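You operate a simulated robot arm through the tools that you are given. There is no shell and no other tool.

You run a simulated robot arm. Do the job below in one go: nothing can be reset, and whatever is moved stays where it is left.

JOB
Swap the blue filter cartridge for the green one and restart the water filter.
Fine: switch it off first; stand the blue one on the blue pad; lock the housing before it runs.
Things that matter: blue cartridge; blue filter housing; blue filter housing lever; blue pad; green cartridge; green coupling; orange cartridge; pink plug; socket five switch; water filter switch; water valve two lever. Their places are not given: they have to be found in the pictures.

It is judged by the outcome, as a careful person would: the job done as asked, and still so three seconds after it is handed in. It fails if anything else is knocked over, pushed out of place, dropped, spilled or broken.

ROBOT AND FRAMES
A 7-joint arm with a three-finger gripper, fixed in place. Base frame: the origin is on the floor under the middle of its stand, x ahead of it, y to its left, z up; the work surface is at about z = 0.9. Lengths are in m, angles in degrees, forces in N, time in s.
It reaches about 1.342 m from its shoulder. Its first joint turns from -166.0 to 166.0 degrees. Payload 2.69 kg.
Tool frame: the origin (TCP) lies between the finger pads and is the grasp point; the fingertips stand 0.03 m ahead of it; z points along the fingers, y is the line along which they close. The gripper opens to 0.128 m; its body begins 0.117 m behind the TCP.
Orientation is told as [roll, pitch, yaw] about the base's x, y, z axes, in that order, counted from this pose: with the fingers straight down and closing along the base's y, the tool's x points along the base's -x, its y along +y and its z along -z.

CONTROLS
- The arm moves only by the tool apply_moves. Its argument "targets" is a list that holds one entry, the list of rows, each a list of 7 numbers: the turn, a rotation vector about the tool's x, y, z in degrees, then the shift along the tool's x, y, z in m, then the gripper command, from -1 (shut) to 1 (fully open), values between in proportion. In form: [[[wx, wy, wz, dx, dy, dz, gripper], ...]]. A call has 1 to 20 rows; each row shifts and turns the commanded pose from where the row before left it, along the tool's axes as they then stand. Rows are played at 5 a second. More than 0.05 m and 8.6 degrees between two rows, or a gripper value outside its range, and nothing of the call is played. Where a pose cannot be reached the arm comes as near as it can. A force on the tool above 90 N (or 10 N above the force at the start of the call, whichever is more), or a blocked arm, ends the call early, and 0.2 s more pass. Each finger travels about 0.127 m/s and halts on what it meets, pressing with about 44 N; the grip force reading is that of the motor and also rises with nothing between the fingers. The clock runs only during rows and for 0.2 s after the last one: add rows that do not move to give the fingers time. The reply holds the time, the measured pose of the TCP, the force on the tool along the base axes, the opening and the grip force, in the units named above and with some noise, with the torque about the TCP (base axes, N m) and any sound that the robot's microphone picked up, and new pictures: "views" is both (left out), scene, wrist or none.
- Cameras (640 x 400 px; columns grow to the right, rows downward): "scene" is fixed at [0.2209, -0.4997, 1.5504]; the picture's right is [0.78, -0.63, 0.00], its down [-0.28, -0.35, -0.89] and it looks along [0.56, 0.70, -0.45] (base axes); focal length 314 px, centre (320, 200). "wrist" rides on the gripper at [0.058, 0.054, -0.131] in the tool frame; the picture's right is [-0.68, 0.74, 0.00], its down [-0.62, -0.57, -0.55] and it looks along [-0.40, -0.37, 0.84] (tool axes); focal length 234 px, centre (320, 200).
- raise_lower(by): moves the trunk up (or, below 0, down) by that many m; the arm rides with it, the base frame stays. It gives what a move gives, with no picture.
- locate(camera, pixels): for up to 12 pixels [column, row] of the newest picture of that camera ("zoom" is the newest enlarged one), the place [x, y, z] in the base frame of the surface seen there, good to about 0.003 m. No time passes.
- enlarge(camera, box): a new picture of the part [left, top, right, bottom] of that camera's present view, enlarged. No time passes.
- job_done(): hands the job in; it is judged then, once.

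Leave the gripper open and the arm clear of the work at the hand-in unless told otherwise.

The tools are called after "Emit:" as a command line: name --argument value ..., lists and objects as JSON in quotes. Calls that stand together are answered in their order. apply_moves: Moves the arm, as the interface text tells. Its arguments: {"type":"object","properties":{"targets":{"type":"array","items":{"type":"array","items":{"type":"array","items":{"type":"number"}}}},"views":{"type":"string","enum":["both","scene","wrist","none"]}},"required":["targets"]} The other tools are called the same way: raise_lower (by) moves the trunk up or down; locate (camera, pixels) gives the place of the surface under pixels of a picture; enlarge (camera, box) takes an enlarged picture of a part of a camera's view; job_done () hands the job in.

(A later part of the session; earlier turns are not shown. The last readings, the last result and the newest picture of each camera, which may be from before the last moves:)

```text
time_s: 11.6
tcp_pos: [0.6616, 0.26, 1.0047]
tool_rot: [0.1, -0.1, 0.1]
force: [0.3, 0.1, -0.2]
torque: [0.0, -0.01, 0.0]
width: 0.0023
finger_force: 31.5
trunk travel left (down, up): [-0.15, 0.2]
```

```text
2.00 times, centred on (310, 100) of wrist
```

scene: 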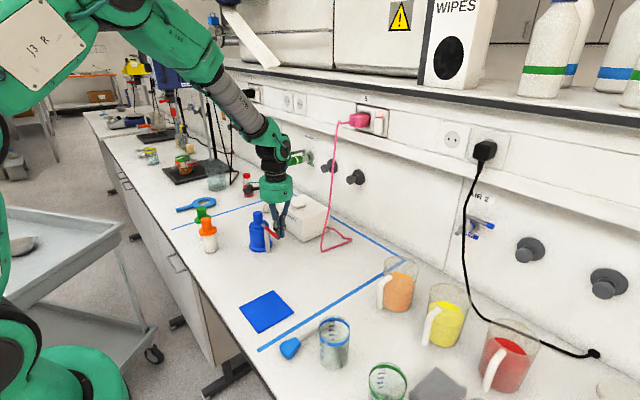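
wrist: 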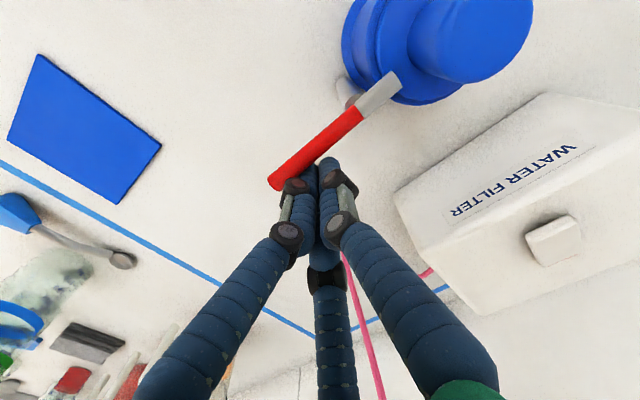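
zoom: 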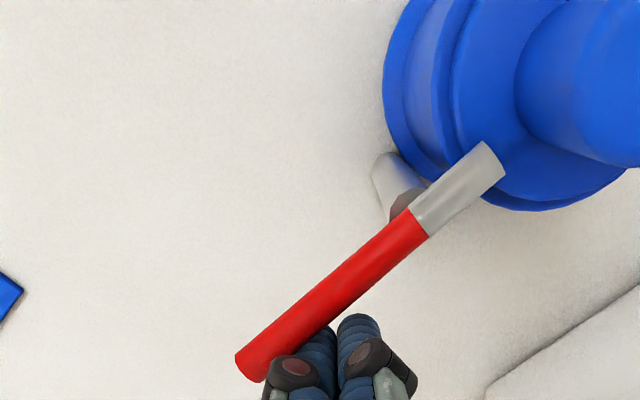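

The fingers are just touching the lever, with no force yet. I push on a bit further.

Emit:
apply_moves --targets '[[[0, 0, 0, 0.005, 0, 0, -1], [0, 0, 0, 0.005, 0, 0, -1], [0, 0, 0, 0, 0, 0, -1]]]' --views "both"

Emit:
enlarge --camera "scene" --box '[220, 190, 320, 260]'

Emit:
enlarge --camera "wrist" --box '[220, 0, 400, 200]'

```text
time_s: 12.4
tcp_pos: [0.6512, 0.2586, 1.0064]
tool_rot: [0.0, 0.0, 0.0]
force: [-0.5, 0.4, 0.2]
torque: [0.0, -0.03, 0.01]
width: 0.002
finger_force: 31.2
trunk travel left (down, up): [-0.15, 0.2]
```

scene: 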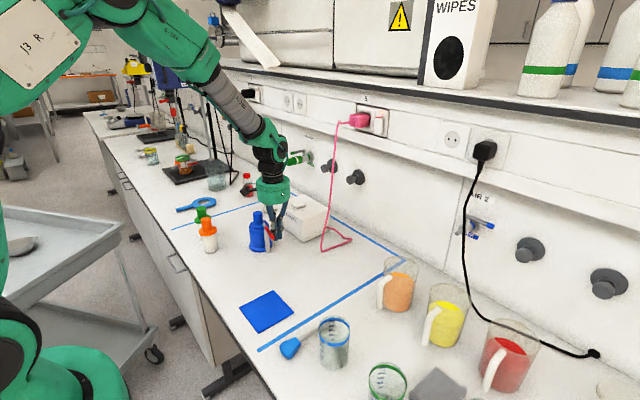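
wrist: 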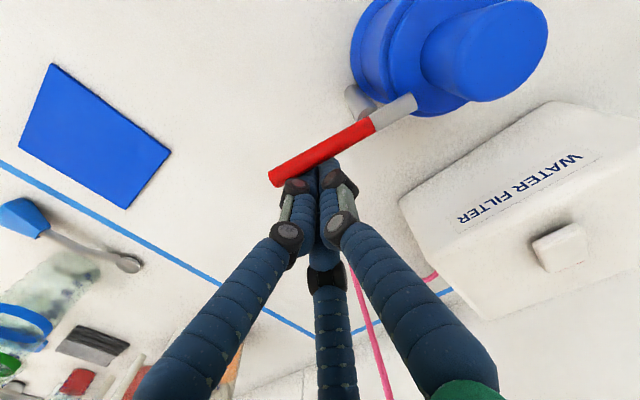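

```text
5.71 times, centred on (270, 225) of scene
```

zoom: 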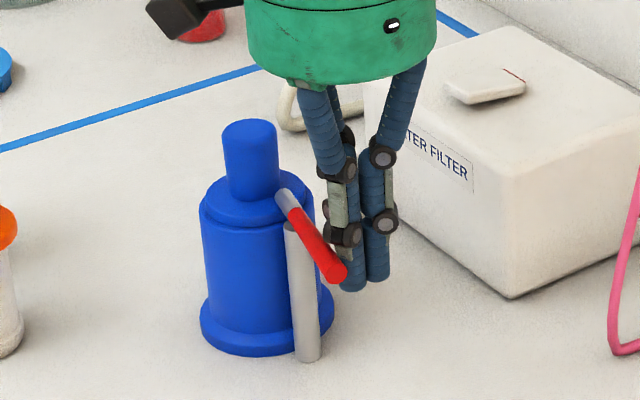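

```text
2.00 times, centred on (310, 100) of wrist
```

zoom: 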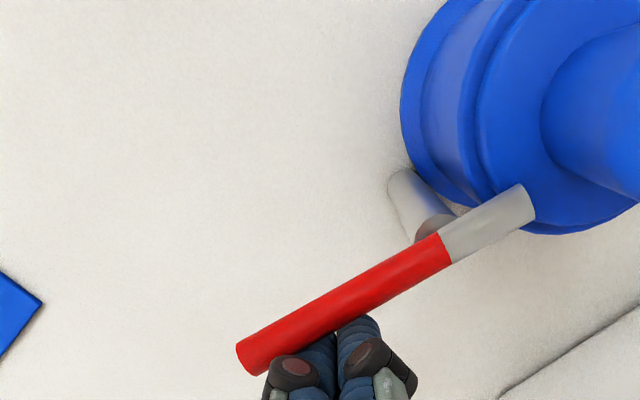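

The lever swings freely toward -x about the post, with hardly any force. I'll follow the arc around to about 75°.

Emit:
apply_moves --targets '[[[0, 0, 0, 0.0175, -0.0034, 0, -1], [0, 0, 0, 0.0144, 0.0027, 0, -1], [0, 0, 0, 0.0131, 0.0064, 0, -1], [0, 0, 0, 0.011, 0.0095, 0, -1], [0, 0, 0, 0, 0, 0, -1]]]' --views "both"

Emit:
enlarge --camera "scene" --box '[220, 190, 320, 260]'

Emit:
enlarge --camera "wrist" --box '[220, 0, 480, 200]'

```text
time_s: 13.3
tcp_pos: [0.6162, 0.2585, 1.0062]
tool_rot: [0.0, -0.7, -0.2]
force: [32.3, -25.2, -13.2]
torque: [0.26, 0.21, -0.3]
width: 0.002
finger_force: 31.4
trunk travel left (down, up): [-0.15, 0.2]
stopped in row 4: the force on the tool passed its limit at 114 N (the readings are from after the stop); the commanded pose is now the measured one
```

scene: 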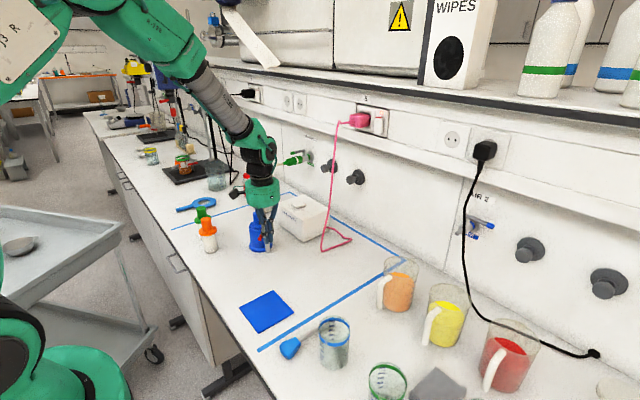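
wrist: 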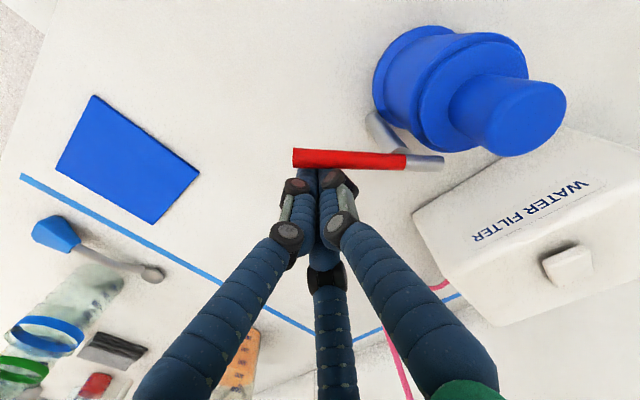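

```text
5.71 times, centred on (270, 225) of scene
```

zoom: 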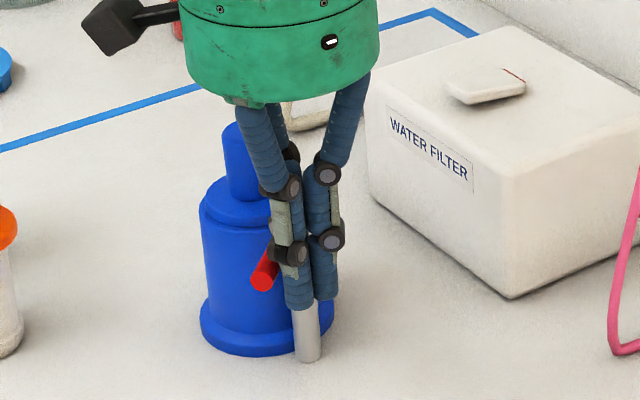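

```text
2.00 times, centred on (350, 100) of wrist
```

zoom: 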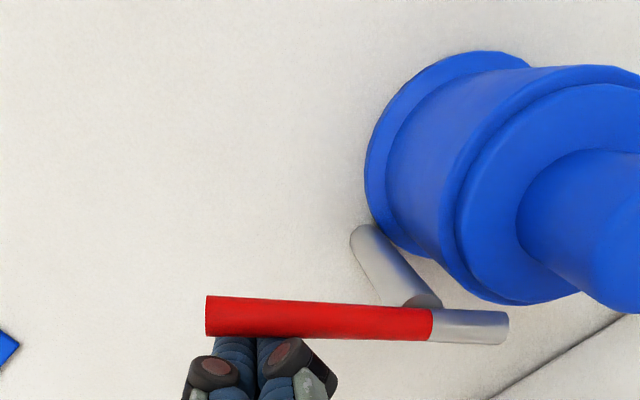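

The lever came to its end stop at about 45–50°, and the tongue now looks clear of the flange. The housing is still in place. I'll back the fingers away from the lever, rise, and inspect.

Emit:
apply_moves --targets '[[[0, 0, 0, -0.012, -0.012, 0, -1], [0, 0, 0, 0, -0.01, -0.03, -1], [0, 0, 0, 0, 0, -0.045, -1], [0, 0, 0, 0.02, 0.03, -0.03, -1], [0, 0, 0, 0.02, 0.03, -0.02, -1], [0, 0, 0, 0, 0, 0, -1]]]' --views "both"

Emit:
enlarge --camera "scene" --box '[235, 200, 295, 260]'

Emit:
enlarge --camera "wrist" --box '[280, 80, 420, 180]'

```text
time_s: 14.7
tcp_pos: [0.5832, 0.3022, 1.132]
tool_rot: [0.0, -0.7, -0.1]
force: [-0.9, 0.1, 0.6]
torque: [-0.05, -0.06, 0.03]
width: 0.0021
finger_force: 31.6
trunk travel left (down, up): [-0.15, 0.2]
```

scene: 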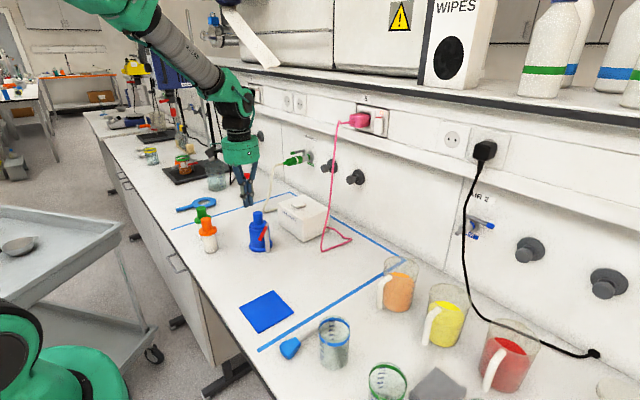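
wrist: 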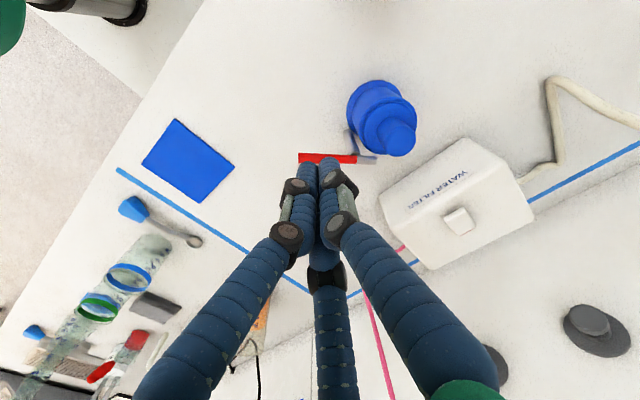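

```text
6.67 times, centred on (265, 230) of scene
```

zoom: 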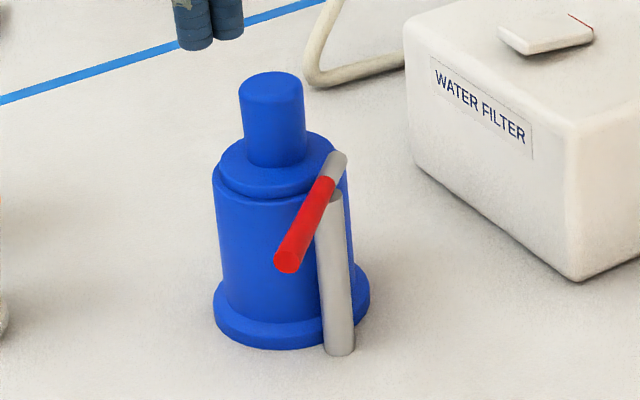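

```text
4.00 times, centred on (350, 130) of wrist
```

zoom: 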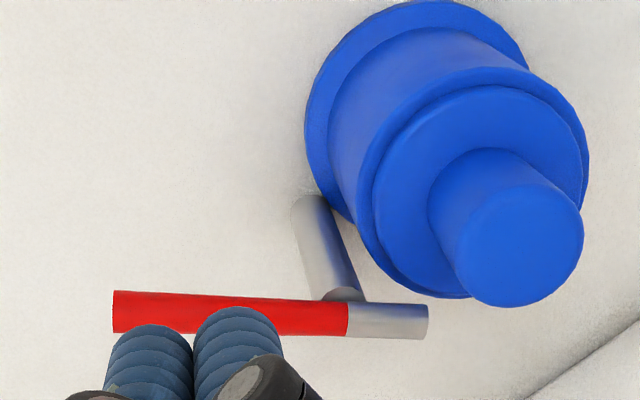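

I'll measure the new lever ends and the flange edge to confirm that the tongue clears the flange, and measure the cartridge head for grasping.

Emit:
locate --camera "zoom" --pixels '[[120, 310], [345, 317], [422, 318], [400, 310], [465, 290], [390, 150], [480, 100], [580, 130], [525, 245], [470, 215], [575, 220], [520, 300]]'

Emit:
enlarge --camera "scene" --box '[235, 200, 295, 260]'

Emit:
locate --camera "zoom" --pixels '[[270, 85], [270, 110], [270, 140], [245, 110], [295, 110], [230, 165], [255, 185], [310, 175], [325, 150], [275, 175], [270, 190], [338, 160]]'

```text
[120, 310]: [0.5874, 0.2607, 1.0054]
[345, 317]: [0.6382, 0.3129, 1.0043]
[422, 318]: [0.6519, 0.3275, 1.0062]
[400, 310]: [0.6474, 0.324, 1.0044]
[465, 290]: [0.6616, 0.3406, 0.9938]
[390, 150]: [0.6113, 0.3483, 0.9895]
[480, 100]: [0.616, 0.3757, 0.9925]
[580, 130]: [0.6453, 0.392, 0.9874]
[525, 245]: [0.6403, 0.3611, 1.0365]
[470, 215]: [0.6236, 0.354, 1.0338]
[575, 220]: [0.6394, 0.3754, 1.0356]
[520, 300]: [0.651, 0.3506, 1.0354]
```

```text
6.67 times, centred on (265, 230) of scene
```

zoom: 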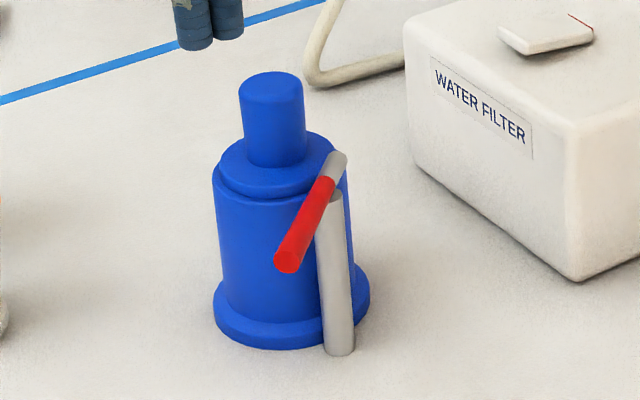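

```text
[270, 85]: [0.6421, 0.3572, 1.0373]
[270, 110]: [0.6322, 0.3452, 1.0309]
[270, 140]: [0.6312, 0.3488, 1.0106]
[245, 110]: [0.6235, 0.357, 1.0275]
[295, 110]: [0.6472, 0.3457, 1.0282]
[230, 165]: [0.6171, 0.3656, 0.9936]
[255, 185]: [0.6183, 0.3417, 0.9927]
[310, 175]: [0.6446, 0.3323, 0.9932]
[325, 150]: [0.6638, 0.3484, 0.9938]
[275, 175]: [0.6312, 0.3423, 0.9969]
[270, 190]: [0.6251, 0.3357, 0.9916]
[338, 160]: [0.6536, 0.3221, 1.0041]
```

The knob's centre is about (0.640, 0.360), its radius 0.0165 and its top z 1.037. The flange top is at z ≈ 0.995 and the tongue is clear of it. Closing the fingers along base x keeps them away from the lever, so I move above the knob, turn the tool to yaw -90° and open the gripper partly.

Emit:
apply_moves --targets '[[[0, 0.7, 0, -0.0284, 0.0289, -0.01, 0.25], [0, 0, 0, -0.0284, 0.0289, 0, 0.25], [0, 0, 8.2, 0, 0, 0, 0.25], [0, 0, 8.2, 0, 0, 0, 0.25], [0, 0, 8.2, 0, 0, 0, 0.25], [0, 0, 8.2, 0, 0, 0, 0.25], [0, 0, 8.2, 0, 0, 0, 0.25], [0, 0, 8.2, 0, 0, 0, 0.25], [0, 0, 8.2, 0, 0, 0, 0.25], [0, 0, 8.2, 0, 0, 0, 0.25], [0, 0, 8.2, 0, 0, 0, 0.25], [0, 0, 8.2, 0, 0, 0, 0.25], [0, 0, 8.0, 0, 0, 0, 0.25], [0, 0, 0, 0, 0, 0, 0.25]]]' --views "both"

Emit:
enlarge --camera "wrist" --box '[220, 100, 420, 240]'

Emit:
enlarge --camera "scene" --box '[220, 150, 320, 260]'

```text
time_s: 17.7
tcp_pos: [0.6386, 0.3591, 1.143]
tool_rot: [0.1, 0.0, -90.2]
force: [0.5, -0.4, -0.6]
torque: [0.01, 0.0, 0.01]
width: 0.08
finger_force: 0.0
trunk travel left (down, up): [-0.15, 0.2]
```

scene: 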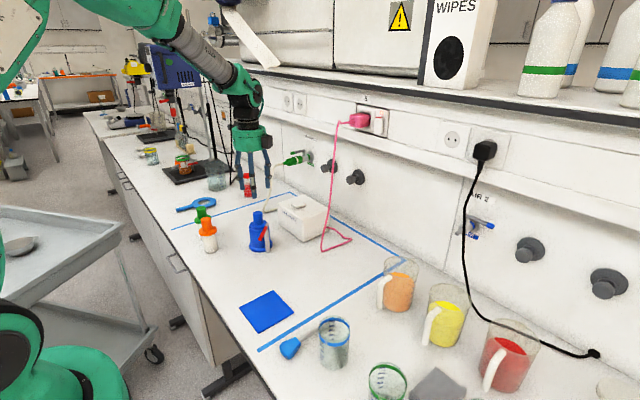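
wrist: 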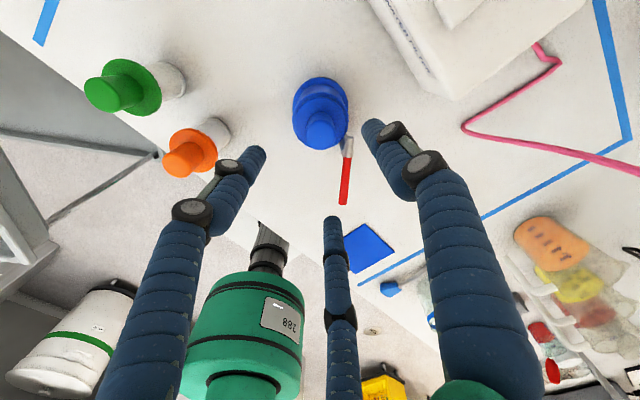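

```text
2.86 times, centred on (320, 170) of wrist
```

zoom: 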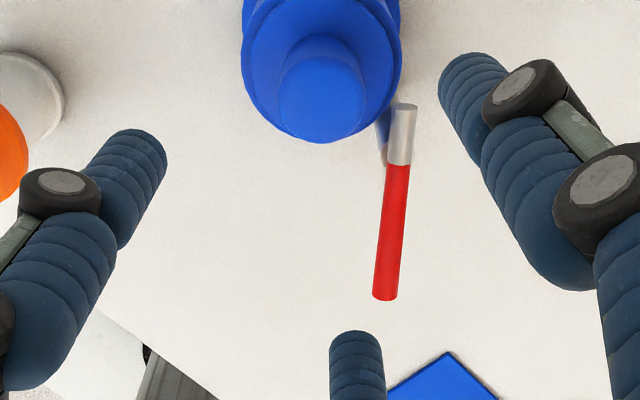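

```text
3.64 times, centred on (270, 205) of scene
```

zoom: 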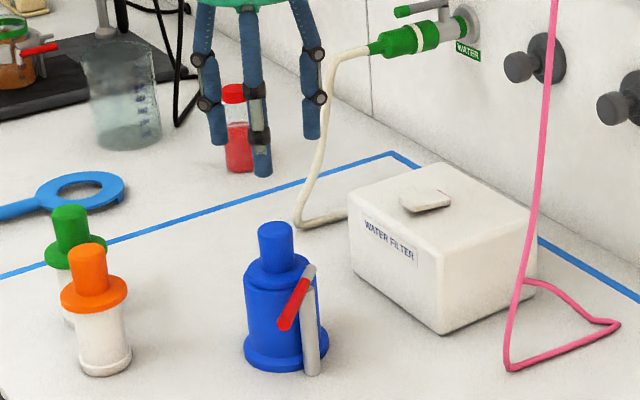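

I'm above the knob at yaw -90° with the fingers open to 0.08. I'll measure the fingertip places to know their spread, and re-measure the knob.

Emit:
locate --camera "wrist" --pixels '[[259, 152], [252, 162], [370, 123], [376, 132], [331, 220], [331, 230], [325, 128], [310, 130], [340, 130], [325, 145], [323, 100], [347, 142]]'

Emit:
locate --camera "scene" --pixels '[[241, 187], [254, 194], [266, 186], [258, 213], [253, 218], [263, 218]]'

```text
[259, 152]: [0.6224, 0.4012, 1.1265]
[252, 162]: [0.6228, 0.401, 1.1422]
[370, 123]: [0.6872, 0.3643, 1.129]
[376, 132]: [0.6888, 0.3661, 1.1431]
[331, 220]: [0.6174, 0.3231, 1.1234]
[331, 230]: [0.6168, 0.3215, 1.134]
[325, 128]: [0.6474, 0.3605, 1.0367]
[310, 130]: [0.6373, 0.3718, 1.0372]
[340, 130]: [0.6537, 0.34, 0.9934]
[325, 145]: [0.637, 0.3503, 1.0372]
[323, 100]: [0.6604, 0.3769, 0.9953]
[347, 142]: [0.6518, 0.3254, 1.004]
```

```text
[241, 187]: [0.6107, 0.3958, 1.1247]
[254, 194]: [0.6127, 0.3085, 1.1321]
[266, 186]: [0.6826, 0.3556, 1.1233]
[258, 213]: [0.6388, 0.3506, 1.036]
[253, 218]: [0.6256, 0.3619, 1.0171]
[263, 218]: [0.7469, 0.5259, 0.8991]
```

The three fingers sit radially, 120° apart. At yaw 0 they would stand at 90°, 210° and 330°, which straddles the lever best and also keeps clear of the orange cartridge later. I turn back to yaw 0 and descend to just above the knob.

Emit:
apply_moves --targets '[[[0, 0, -8.2, 0, 0, 0, 0.25], [0, 0, -8.2, 0, 0, 0, 0.25], [0, 0, -8.2, 0, 0, 0, 0.25], [0, 0, -8.2, 0, 0, 0, 0.25], [0, 0, -8.2, 0, 0, 0, 0.25], [0, 0, -8.2, 0, 0, 0, 0.25], [0, 0, -8.2, 0, 0, 0, 0.25], [0, 0, -8.2, 0, 0, 0, 0.25], [0, 0, -8.2, 0, 0, 0, 0.25], [0, 0, -8.2, 0, 0, 0, 0.25], [0, 0, -8.0, 0, 0, 0, 0.25], [0, 0, 0, -0.0012, 0.0009, 0.03, 0.25], [0, 0, 0, 0, 0, 0.03, 0.25], [0, 0, 0, 0, 0, 0, 0.25]]]' --views "both"

Emit:
enlarge --camera "wrist" --box '[220, 80, 440, 240]'

Emit:
enlarge --camera "scene" --box '[220, 170, 320, 260]'

```text
time_s: 20.7
tcp_pos: [0.641, 0.3588, 1.082]
tool_rot: [0.0, 0.1, -0.2]
force: [0.4, 1.0, -0.9]
torque: [-0.04, 0.04, -0.02]
width: 0.0801
finger_force: 0.0
trunk travel left (down, up): [-0.15, 0.2]
```

scene: 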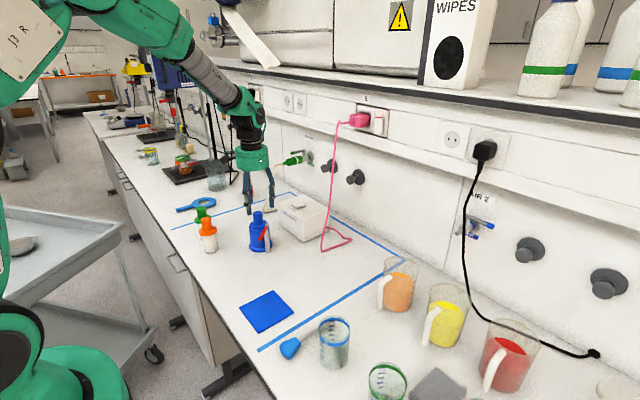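
wrist: 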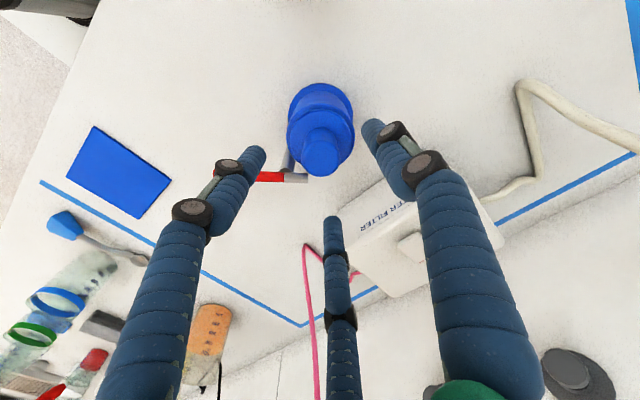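

```text
2.50 times, centred on (330, 160) of wrist
```

zoom: 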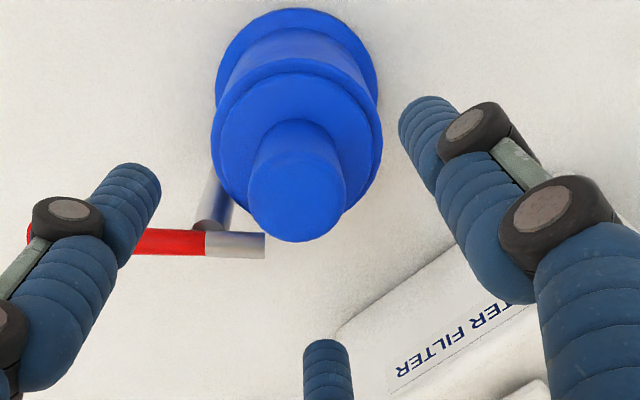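

```text
4.44 times, centred on (270, 215) of scene
```

zoom: 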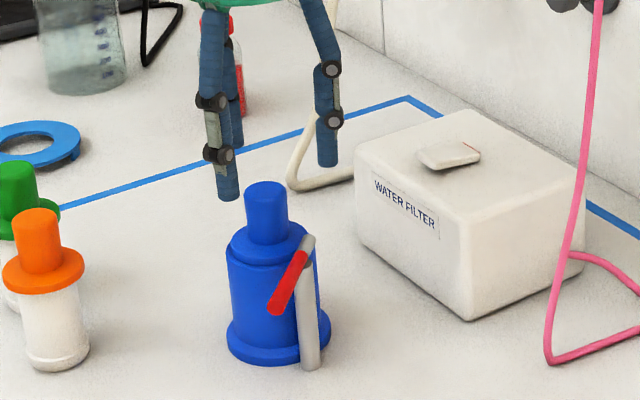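

The fingers straddle the knob and clear the lever. I'll descend to TCP z ≈ 1.036 and close on the knob.

Emit:
apply_moves --targets '[[[0, 0, 0, 0.001, 0.001, 0.025, 0.25], [0, 0, 0, 0, 0, 0.021, 0.25], [0, 0, 0, 0, 0, 0, 0.25], [0, 0, 0, 0, 0, 0, -0.2], [0, 0, 0, 0, 0, 0, -0.6], [0, 0, 0, 0, 0, 0, -1], [0, 0, 0, 0, 0, 0, -1], [0, 0, 0, 0, 0, 0, -1]]]' --views "both"

Emit:
enlarge --camera "wrist" --box '[220, 60, 440, 240]'

Emit:
enlarge --camera "scene" --box '[220, 170, 320, 260]'

```text
time_s: 22.5
tcp_pos: [0.6393, 0.3598, 1.0373]
tool_rot: [0.0, -0.1, -0.2]
force: [-0.2, -0.1, 0.7]
torque: [0.01, 0.02, 0.03]
width: 0.0308
finger_force: 44.6
trunk travel left (down, up): [-0.15, 0.2]
```

scene: 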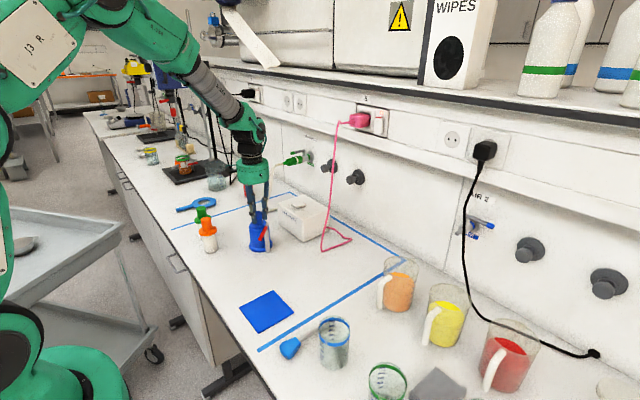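
wrist: 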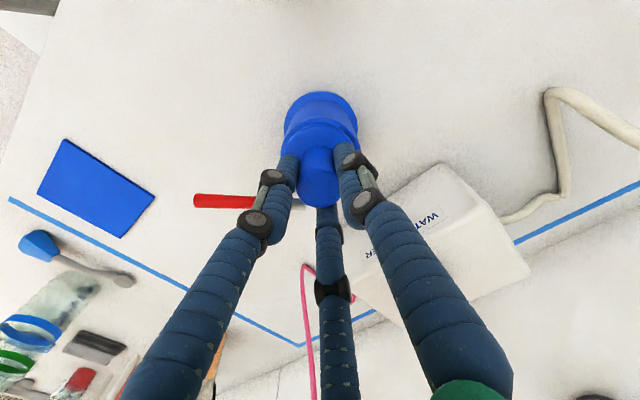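

```text
2.22 times, centred on (330, 150) of wrist
```

zoom: 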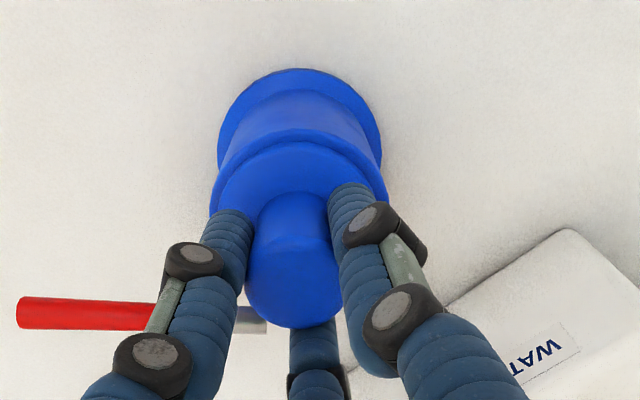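

```text
4.44 times, centred on (270, 215) of scene
```

zoom: 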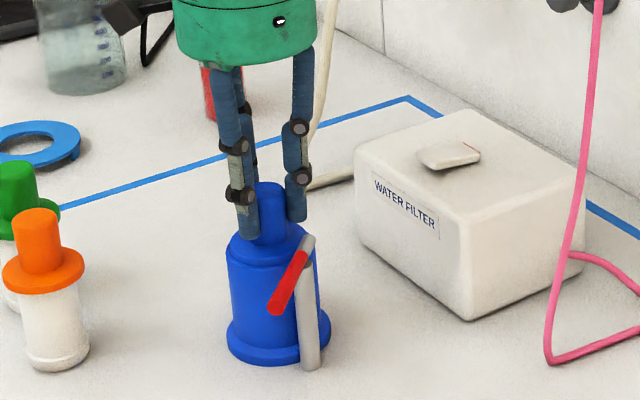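

The grip holds at width 0.031 with 44.6 N. I lift 0.03 m slowly and check that the cartridge comes out and the housing stays.

Emit:
apply_moves --targets '[[[0, 0, 0, 0, 0, -0.01, -1], [0, 0, 0, 0, 0, -0.01, -1], [0, 0, 0, 0, 0, -0.01, -1], [0, 0, 0, 0, 0, 0, -1]]]' --views "both"

Emit:
enlarge --camera "scene" --box '[220, 170, 320, 260]'

```text
time_s: 23.5
tcp_pos: [0.6389, 0.3614, 1.0637]
tool_rot: [-0.1, 0.0, -0.2]
force: [-0.3, -0.2, -1.4]
torque: [0.04, -0.01, 0.0]
width: 0.0307
finger_force: 43.6
trunk travel left (down, up): [-0.15, 0.2]
```

scene: 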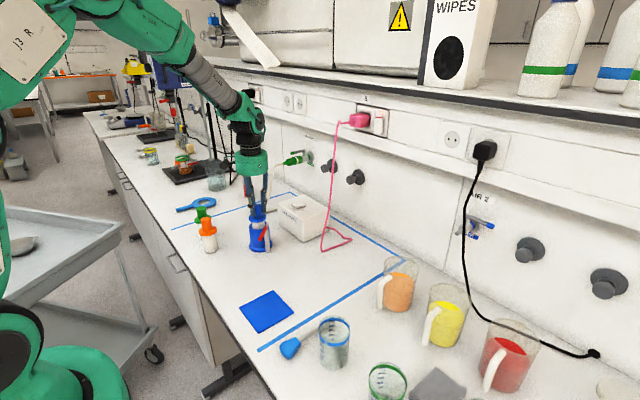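
wrist: 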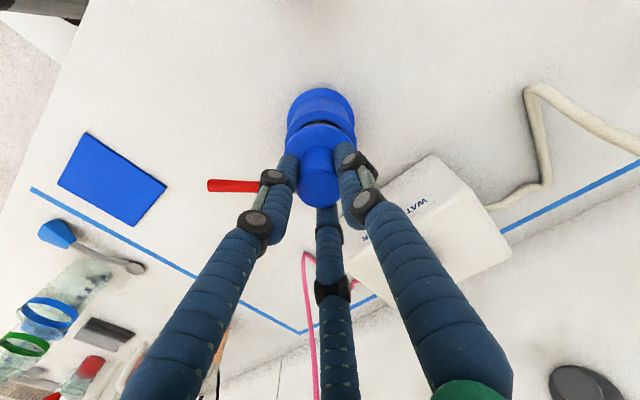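

```text
4.44 times, centred on (270, 215) of scene
```

zoom: 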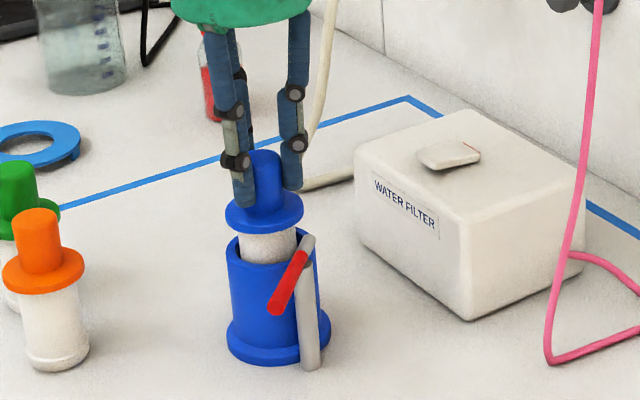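

The cartridge comes out cleanly and the housing stays put. I lift it straight up until its bottom is well clear of the housing.

Emit:
apply_moves --targets '[[[0, 0, 0, 0, 0, -0.02, -1], [0, 0, 0, 0, 0, -0.02, -1], [0, 0, 0, 0, 0, -0.025, -1], [0, 0, 0, 0, 0, -0.03, -1], [0, 0, 0, 0, 0, -0.025, -1], [0, 0, 0, 0, 0, 0, -1]]]' --views "both"

Emit:
enlarge --camera "scene" --box '[200, 140, 320, 260]'

Emit:
enlarge --camera "wrist" --box '[60, 80, 380, 280]'

```text
time_s: 24.9
tcp_pos: [0.6392, 0.36, 1.1857]
tool_rot: [0.2, -0.1, -0.2]
force: [0.2, -0.6, -1.2]
torque: [0.01, -0.04, 0.01]
width: 0.0308
finger_force: 43.6
trunk travel left (down, up): [-0.15, 0.2]
```

scene: 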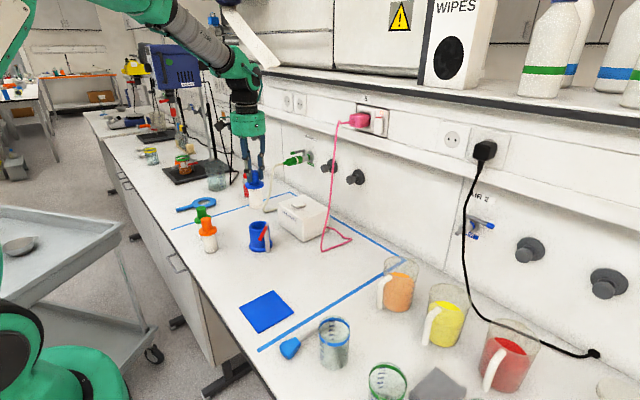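
wrist: 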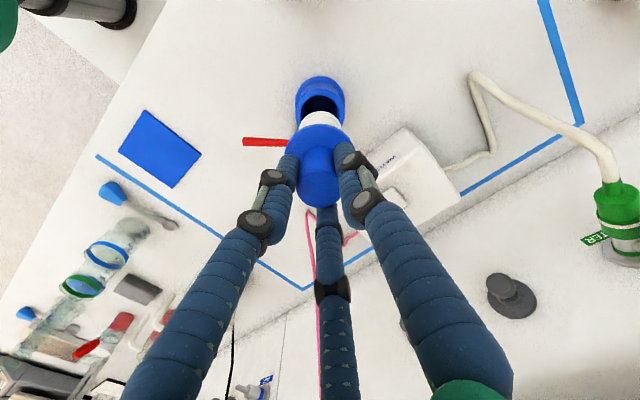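

```text
3.33 times, centred on (260, 200) of scene
```

zoom: 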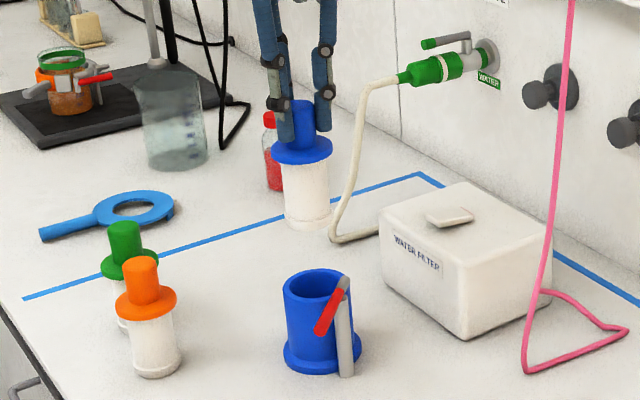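

```text
2.00 times, centred on (220, 180) of wrist
```

zoom: 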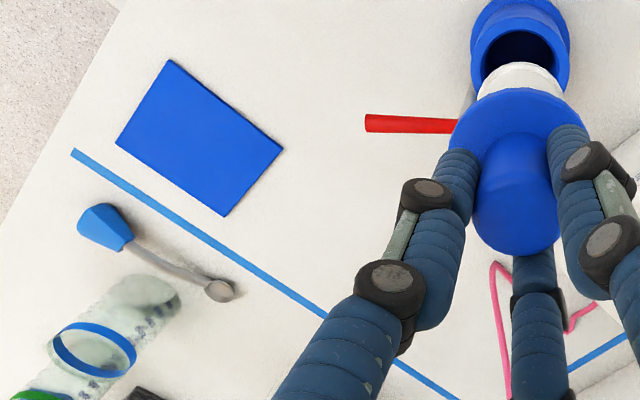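

The blue cartridge is fully out. I'll measure the pad corners in this view, the held cartridge's bottom, the now visible housing rim, and the standing cartridges.

Emit:
locate --camera "zoom" --pixels '[[169, 62], [281, 148], [225, 213], [118, 142], [199, 138], [120, 230], [225, 290]]'

Emit:
enlarge --camera "scene" --box '[180, 160, 300, 265]'

Emit:
locate --camera "zoom" --pixels '[[390, 245], [420, 243], [360, 240], [392, 160], [345, 315], [430, 300], [385, 340], [392, 300], [200, 225], [178, 235], [215, 290], [215, 385]]'

```text
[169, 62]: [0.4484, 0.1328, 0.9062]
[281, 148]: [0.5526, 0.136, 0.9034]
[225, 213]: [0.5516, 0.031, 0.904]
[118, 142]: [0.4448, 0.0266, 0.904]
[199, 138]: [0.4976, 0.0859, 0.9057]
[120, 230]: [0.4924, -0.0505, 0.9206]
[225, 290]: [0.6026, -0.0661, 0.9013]
```

```text
3.81 times, centred on (240, 212) of scene
```

zoom: 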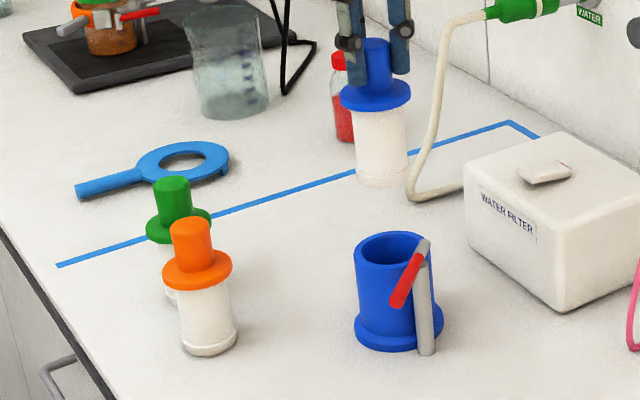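

```text
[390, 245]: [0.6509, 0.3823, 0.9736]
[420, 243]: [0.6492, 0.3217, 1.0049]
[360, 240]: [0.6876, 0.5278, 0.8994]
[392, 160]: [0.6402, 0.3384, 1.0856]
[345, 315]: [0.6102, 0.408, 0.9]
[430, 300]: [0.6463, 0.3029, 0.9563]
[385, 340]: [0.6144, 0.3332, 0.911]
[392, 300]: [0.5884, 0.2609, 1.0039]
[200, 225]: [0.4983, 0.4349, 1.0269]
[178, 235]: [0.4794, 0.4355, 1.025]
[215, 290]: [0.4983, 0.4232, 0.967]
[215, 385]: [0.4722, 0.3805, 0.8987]
```

The pad's centre is about (0.499, 0.082), with top z ≈ 0.904. I'll measure the knob tops and bottom edges of the standing cartridges, which give the cartridge's length.

Emit:
locate --camera "zoom" --pixels '[[190, 222], [190, 228], [172, 183], [172, 188], [195, 275], [175, 272], [225, 265], [210, 350], [190, 345], [230, 335], [380, 180], [380, 172]]'

Emit:
enlarge --camera "scene" --box '[230, 140, 280, 200]'

Emit:
locate --camera "zoom" --pixels '[[330, 390], [330, 370], [330, 350], [330, 330], [320, 320], [340, 345]]'

```text
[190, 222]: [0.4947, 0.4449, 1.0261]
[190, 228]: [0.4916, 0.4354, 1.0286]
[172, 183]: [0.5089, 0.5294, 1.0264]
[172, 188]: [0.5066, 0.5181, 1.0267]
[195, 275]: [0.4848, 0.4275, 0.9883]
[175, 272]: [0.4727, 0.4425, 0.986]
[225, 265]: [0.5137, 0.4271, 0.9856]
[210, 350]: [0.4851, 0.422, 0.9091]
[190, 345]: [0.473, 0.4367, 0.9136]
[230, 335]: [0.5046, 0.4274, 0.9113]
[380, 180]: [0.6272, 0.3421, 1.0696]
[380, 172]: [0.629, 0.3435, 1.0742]
```

```text
6.67 times, centred on (255, 170) of scene
```

zoom: 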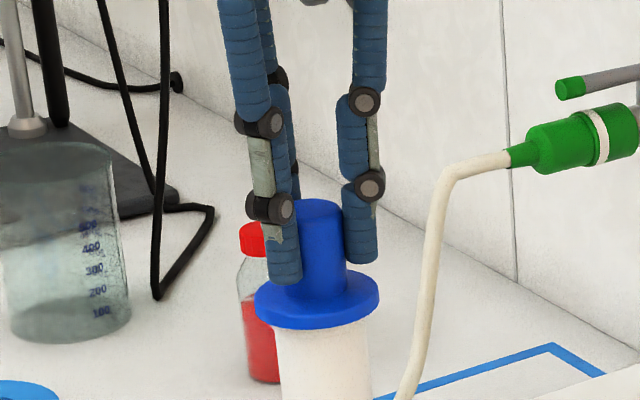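

```text
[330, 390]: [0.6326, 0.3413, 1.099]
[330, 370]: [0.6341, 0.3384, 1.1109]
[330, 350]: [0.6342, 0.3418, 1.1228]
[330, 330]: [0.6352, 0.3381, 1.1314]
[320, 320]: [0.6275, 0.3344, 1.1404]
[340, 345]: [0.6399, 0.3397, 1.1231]
```

The cartridges are about 0.128 m tall, so the held one's bottom is at about TCP z − 0.128. I carry the blue cartridge to above the pad centre (0.499, 0.082).

Emit:
apply_moves --targets '[[[0, 0, 0, 0.0156, -0.0309, 0, -1], [0, 0, 0, 0.0156, -0.0309, 0, -1], [0, 0, 0, 0.0156, -0.0309, 0, -1], [0, 0, 0, 0.0156, -0.0309, 0, -1], [0, 0, 0, 0.0156, -0.0309, 0, -1], [0, 0, 0, 0.0156, -0.0309, 0, -1], [0, 0, 0, 0.0156, -0.0309, 0, -1], [0, 0, 0, 0.0156, -0.0309, 0, -1], [0, 0, 0, 0.0156, -0.0309, 0, -1], [0, 0, 0, 0, 0, 0.05, -1], [0, 0, 0, 0, 0, 0.05, -1], [0, 0, 0, 0, 0, 0.03, -1], [0, 0, 0, 0, 0, 0, -1]]]' --views "both"

Emit:
enlarge --camera "scene" --box '[200, 200, 340, 350]'

```text
time_s: 27.7
tcp_pos: [0.5001, 0.0807, 1.0562]
tool_rot: [0.0, 0.0, -0.3]
force: [-0.2, 0.5, -1.8]
torque: [0.01, 0.01, -0.02]
width: 0.0306
finger_force: 43.9
trunk travel left (down, up): [-0.15, 0.2]
```

scene: 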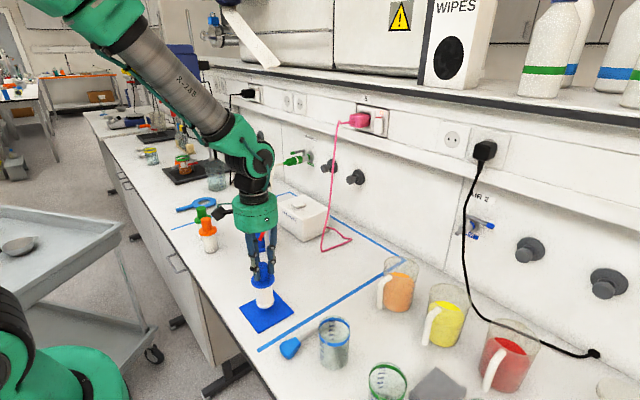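
wrist: 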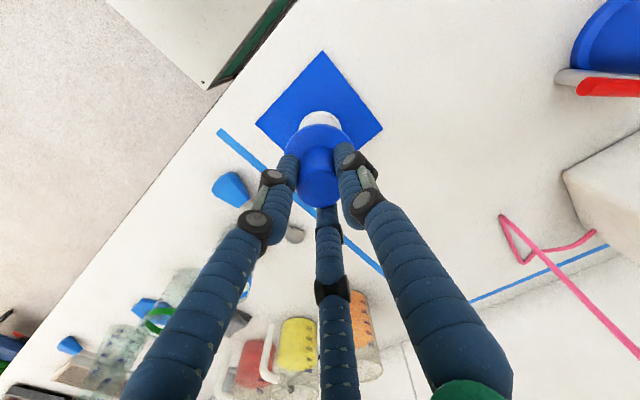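

```text
2.67 times, centred on (270, 275) of scene
```

zoom: 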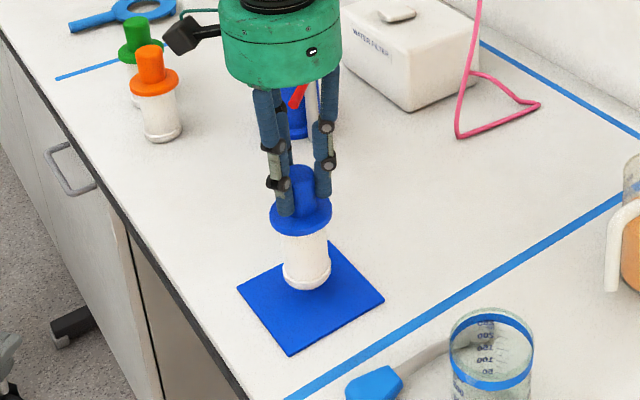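

The cartridge hangs upright above the pad centre. I lower it in small steps to find contact.

Emit:
apply_moves --targets '[[[0, 0, 0, 0, 0, 0.012, -1], [0, 0, 0, 0, 0, 0.006, -1], [0, 0, 0, 0, 0, 0.003, -1], [0, 0, 0, 0, 0, 0.002, -1], [0, 0, 0, 0, 0, 0, -1]]]' --views "both"

Emit:
enlarge --camera "scene" --box '[230, 240, 310, 330]'

```text
time_s: 28.9
tcp_pos: [0.4981, 0.082, 1.0334]
tool_rot: [-0.1, 0.0, -0.2]
force: [-0.3, 0.7, -1.2]
torque: [0.02, 0.03, 0.0]
width: 0.0304
finger_force: 44.0
trunk travel left (down, up): [-0.15, 0.2]
```

scene: 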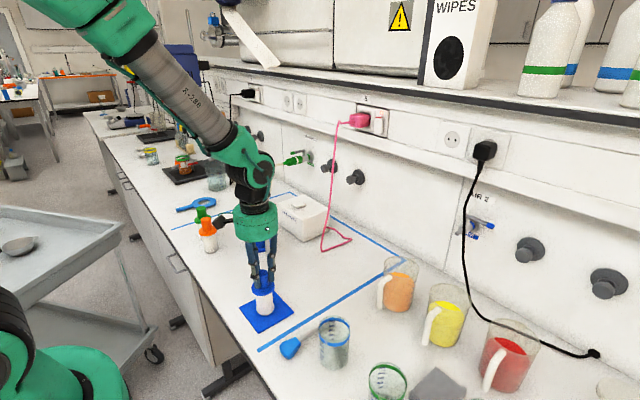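
wrist: 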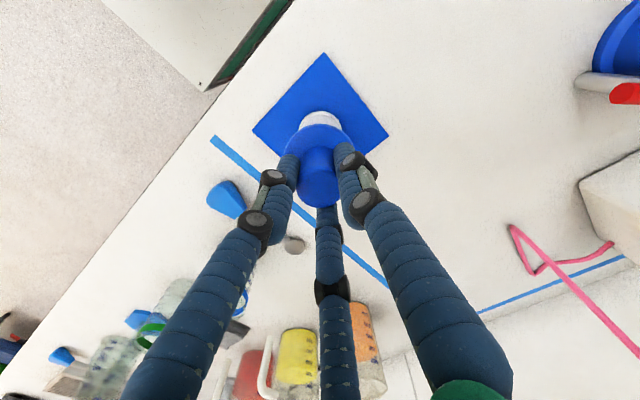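

```text
4.44 times, centred on (270, 285) of scene
```

zoom: 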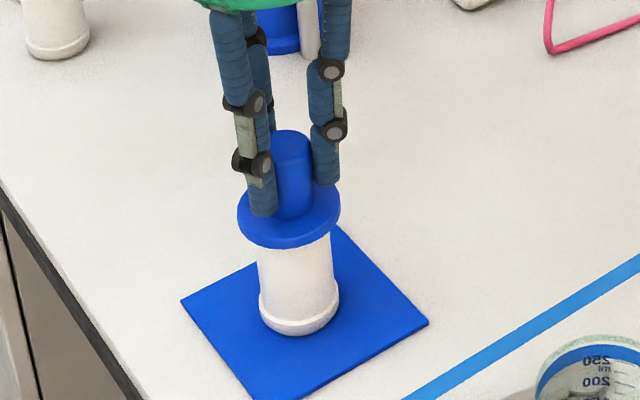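

There is no contact yet, and the bottom is nearly on the pad. I continue in 2 mm steps, watching the vertical force.

Emit:
apply_moves --targets '[[[0, 0, 0, 0, 0, 0.002, -1], [0, 0, 0, 0, 0, 0.001, -1], [0, 0, 0, 0, 0, 0, -1]]]' --views "none"

```text
time_s: 29.7
tcp_pos: [0.4981, 0.0811, 1.0326]
tool_rot: [0.0, -0.1, -0.2]
force: [-2.8, -7.3, 33.1]
torque: [-0.55, 0.34, 0.1]
width: 0.0306
finger_force: 43.7
trunk travel left (down, up): [-0.15, 0.2]
```

Contact: 33 N upward at TCP z 1.0326. I ease back about 1.5 mm so that it stands freely, check the reading, then open the fingers.

Emit:
apply_moves --targets '[[[0, 0, 0, 0, 0, -0.0015, -1], [0, 0, 0, 0, 0, 0, -1]]]' --views "none"

```text
time_s: 30.3
tcp_pos: [0.4981, 0.0816, 1.033]
tool_rot: [-0.1, -0.1, -0.2]
force: [5.8, -7.4, 19.7]
torque: [-0.47, -0.69, -0.05]
width: 0.0304
finger_force: 44.2
trunk travel left (down, up): [-0.15, 0.2]
```

Emit:
apply_moves --targets '[[[0, 0, 0, 0, 0, -0.001, -1], [0, 0, 0, 0, 0, 0, -1]]]' --views "none"

```text
time_s: 30.9
tcp_pos: [0.4981, 0.0821, 1.0325]
tool_rot: [0.0, 0.1, -0.2]
force: [6.6, 1.2, 7.4]
torque: [0.2, -0.77, -0.12]
width: 0.03
finger_force: 43.5
trunk travel left (down, up): [-0.15, 0.2]
```

Only light contact is left (7 N). I open the fingers gradually to 0.08.

Emit:
apply_moves --targets '[[[0, 0, 0, 0, 0, 0, -0.45], [0, 0, 0, 0, 0, 0, -0.3], [0, 0, 0, 0, 0, 0, 0], [0, 0, 0, 0, 0, 0, 0.25], [0, 0, 0, 0, 0, 0, 0.25]]]' --views "both"

Emit:
enlarge --camera "scene" --box '[230, 240, 310, 330]'

```text
time_s: 32.1
tcp_pos: [0.4978, 0.0817, 1.0318]
tool_rot: [0.1, 0.0, -0.2]
force: [-0.1, -1.1, -0.2]
torque: [-0.01, 0.0, 0.0]
width: 0.08
finger_force: 0.0
trunk travel left (down, up): [-0.15, 0.2]
```

scene: 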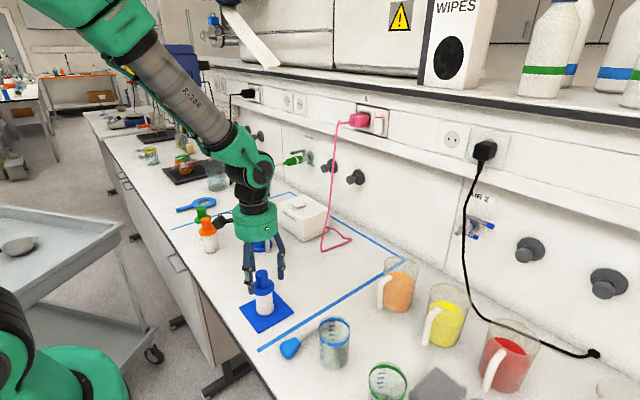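
wrist: 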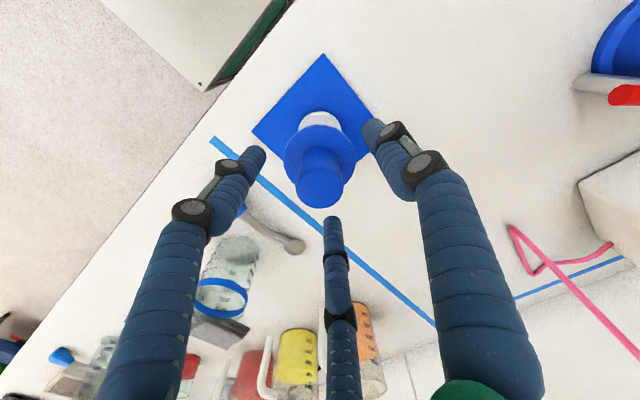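

```text
4.44 times, centred on (270, 285) of scene
```

zoom: 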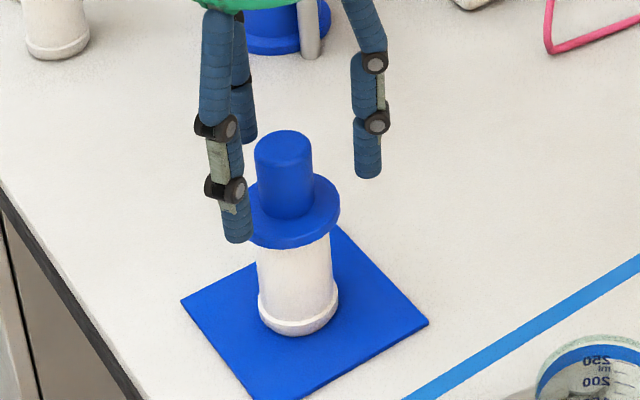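

The blue cartridge stands upright on the pad. I rise straight up, then travel to above the green cartridge near (0.507, 0.52), passing high over the orange one.

Emit:
apply_moves --targets '[[[0, 0, 0, 0, 0, -0.03, 0.25], [0, 0, 0, 0, 0, -0.045, 0.25], [0, 0, 0, 0, 0, -0.045, 0.25], [0, 0, 0, 0, 0, -0.045, 0.25], [0, 0, 0, -0.0008, 0.048, 0, 0.25], [0, 0, 0, -0.0008, 0.048, 0, 0.25], [0, 0, 0, -0.0008, 0.048, 0, 0.25], [0, 0, 0, -0.0008, 0.048, 0, 0.25], [0, 0, 0, -0.0008, 0.048, 0, 0.25], [0, 0, 0, -0.0008, 0.048, 0, 0.25], [0, 0, 0, -0.0008, 0.048, 0, 0.25], [0, 0, 0, -0.0008, 0.048, 0, 0.25], [0, 0, 0, -0.0008, 0.048, 0, 0.25], [0, 0, 0, 0, 0, 0.03, 0.25], [0, 0, 0, 0, 0, 0.03, 0.25], [0, 0, 0, 0, 0, 0, 0.25]]]' --views "both"

Emit:
enlarge --camera "wrist" --box '[220, 60, 440, 240]'

Emit:
enlarge --camera "scene" --box '[160, 130, 300, 270]'

```text
time_s: 35.5
tcp_pos: [0.5064, 0.5164, 1.1402]
tool_rot: [0.0, -0.1, -0.2]
force: [-0.9, 0.2, -0.3]
torque: [0.01, 0.03, 0.02]
width: 0.0804
finger_force: 0.1
trunk travel left (down, up): [-0.15, 0.2]
```

scene: 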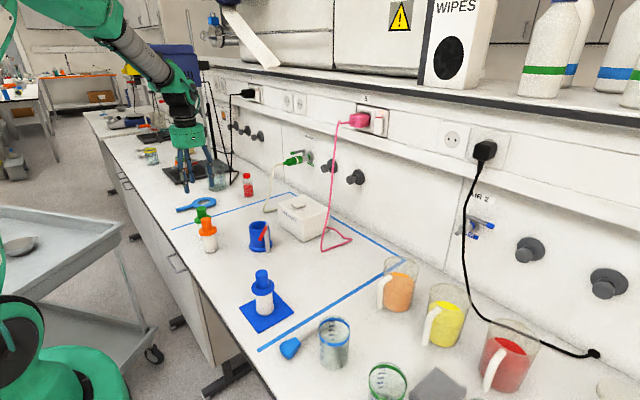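
wrist: 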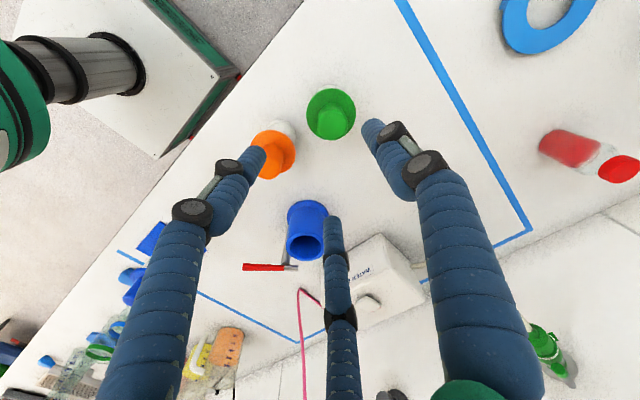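

```text
2.22 times, centred on (330, 150) of wrist
```

zoom: 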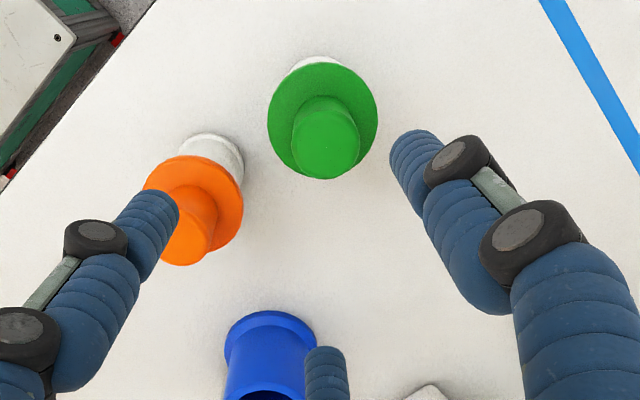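

```text
2.86 times, centred on (230, 200) of scene
```

zoom: 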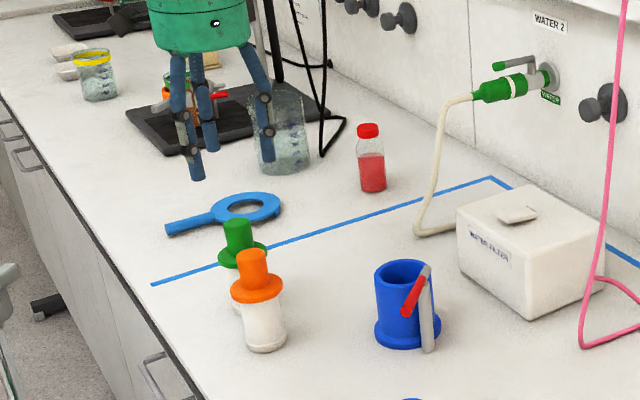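

I see the green knob around wrist (332, 127) and the orange one to its left. I'll locate the green knob's top and flange edges.

Emit:
locate --camera "wrist" --pixels '[[332, 127], [319, 130], [346, 127], [331, 138], [335, 115], [308, 110], [352, 110], [330, 92], [272, 155], [262, 165], [256, 150], [275, 172]]'

Emit:
locate --camera "scene" --pixels '[[200, 210], [197, 213], [205, 212], [200, 207], [192, 217], [210, 217]]'

```text
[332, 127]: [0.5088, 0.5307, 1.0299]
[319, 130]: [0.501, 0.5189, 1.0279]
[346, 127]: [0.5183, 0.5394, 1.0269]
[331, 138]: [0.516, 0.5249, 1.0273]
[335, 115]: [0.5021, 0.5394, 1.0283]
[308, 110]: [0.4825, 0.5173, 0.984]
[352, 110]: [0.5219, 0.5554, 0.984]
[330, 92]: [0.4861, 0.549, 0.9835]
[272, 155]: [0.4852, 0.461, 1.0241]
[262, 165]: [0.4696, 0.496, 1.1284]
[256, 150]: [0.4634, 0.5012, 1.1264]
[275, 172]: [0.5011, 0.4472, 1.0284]
```

```text
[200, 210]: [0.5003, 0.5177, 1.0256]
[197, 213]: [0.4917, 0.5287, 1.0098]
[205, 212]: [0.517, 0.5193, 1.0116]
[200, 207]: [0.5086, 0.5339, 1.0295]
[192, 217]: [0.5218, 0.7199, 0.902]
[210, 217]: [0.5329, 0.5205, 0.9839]
```

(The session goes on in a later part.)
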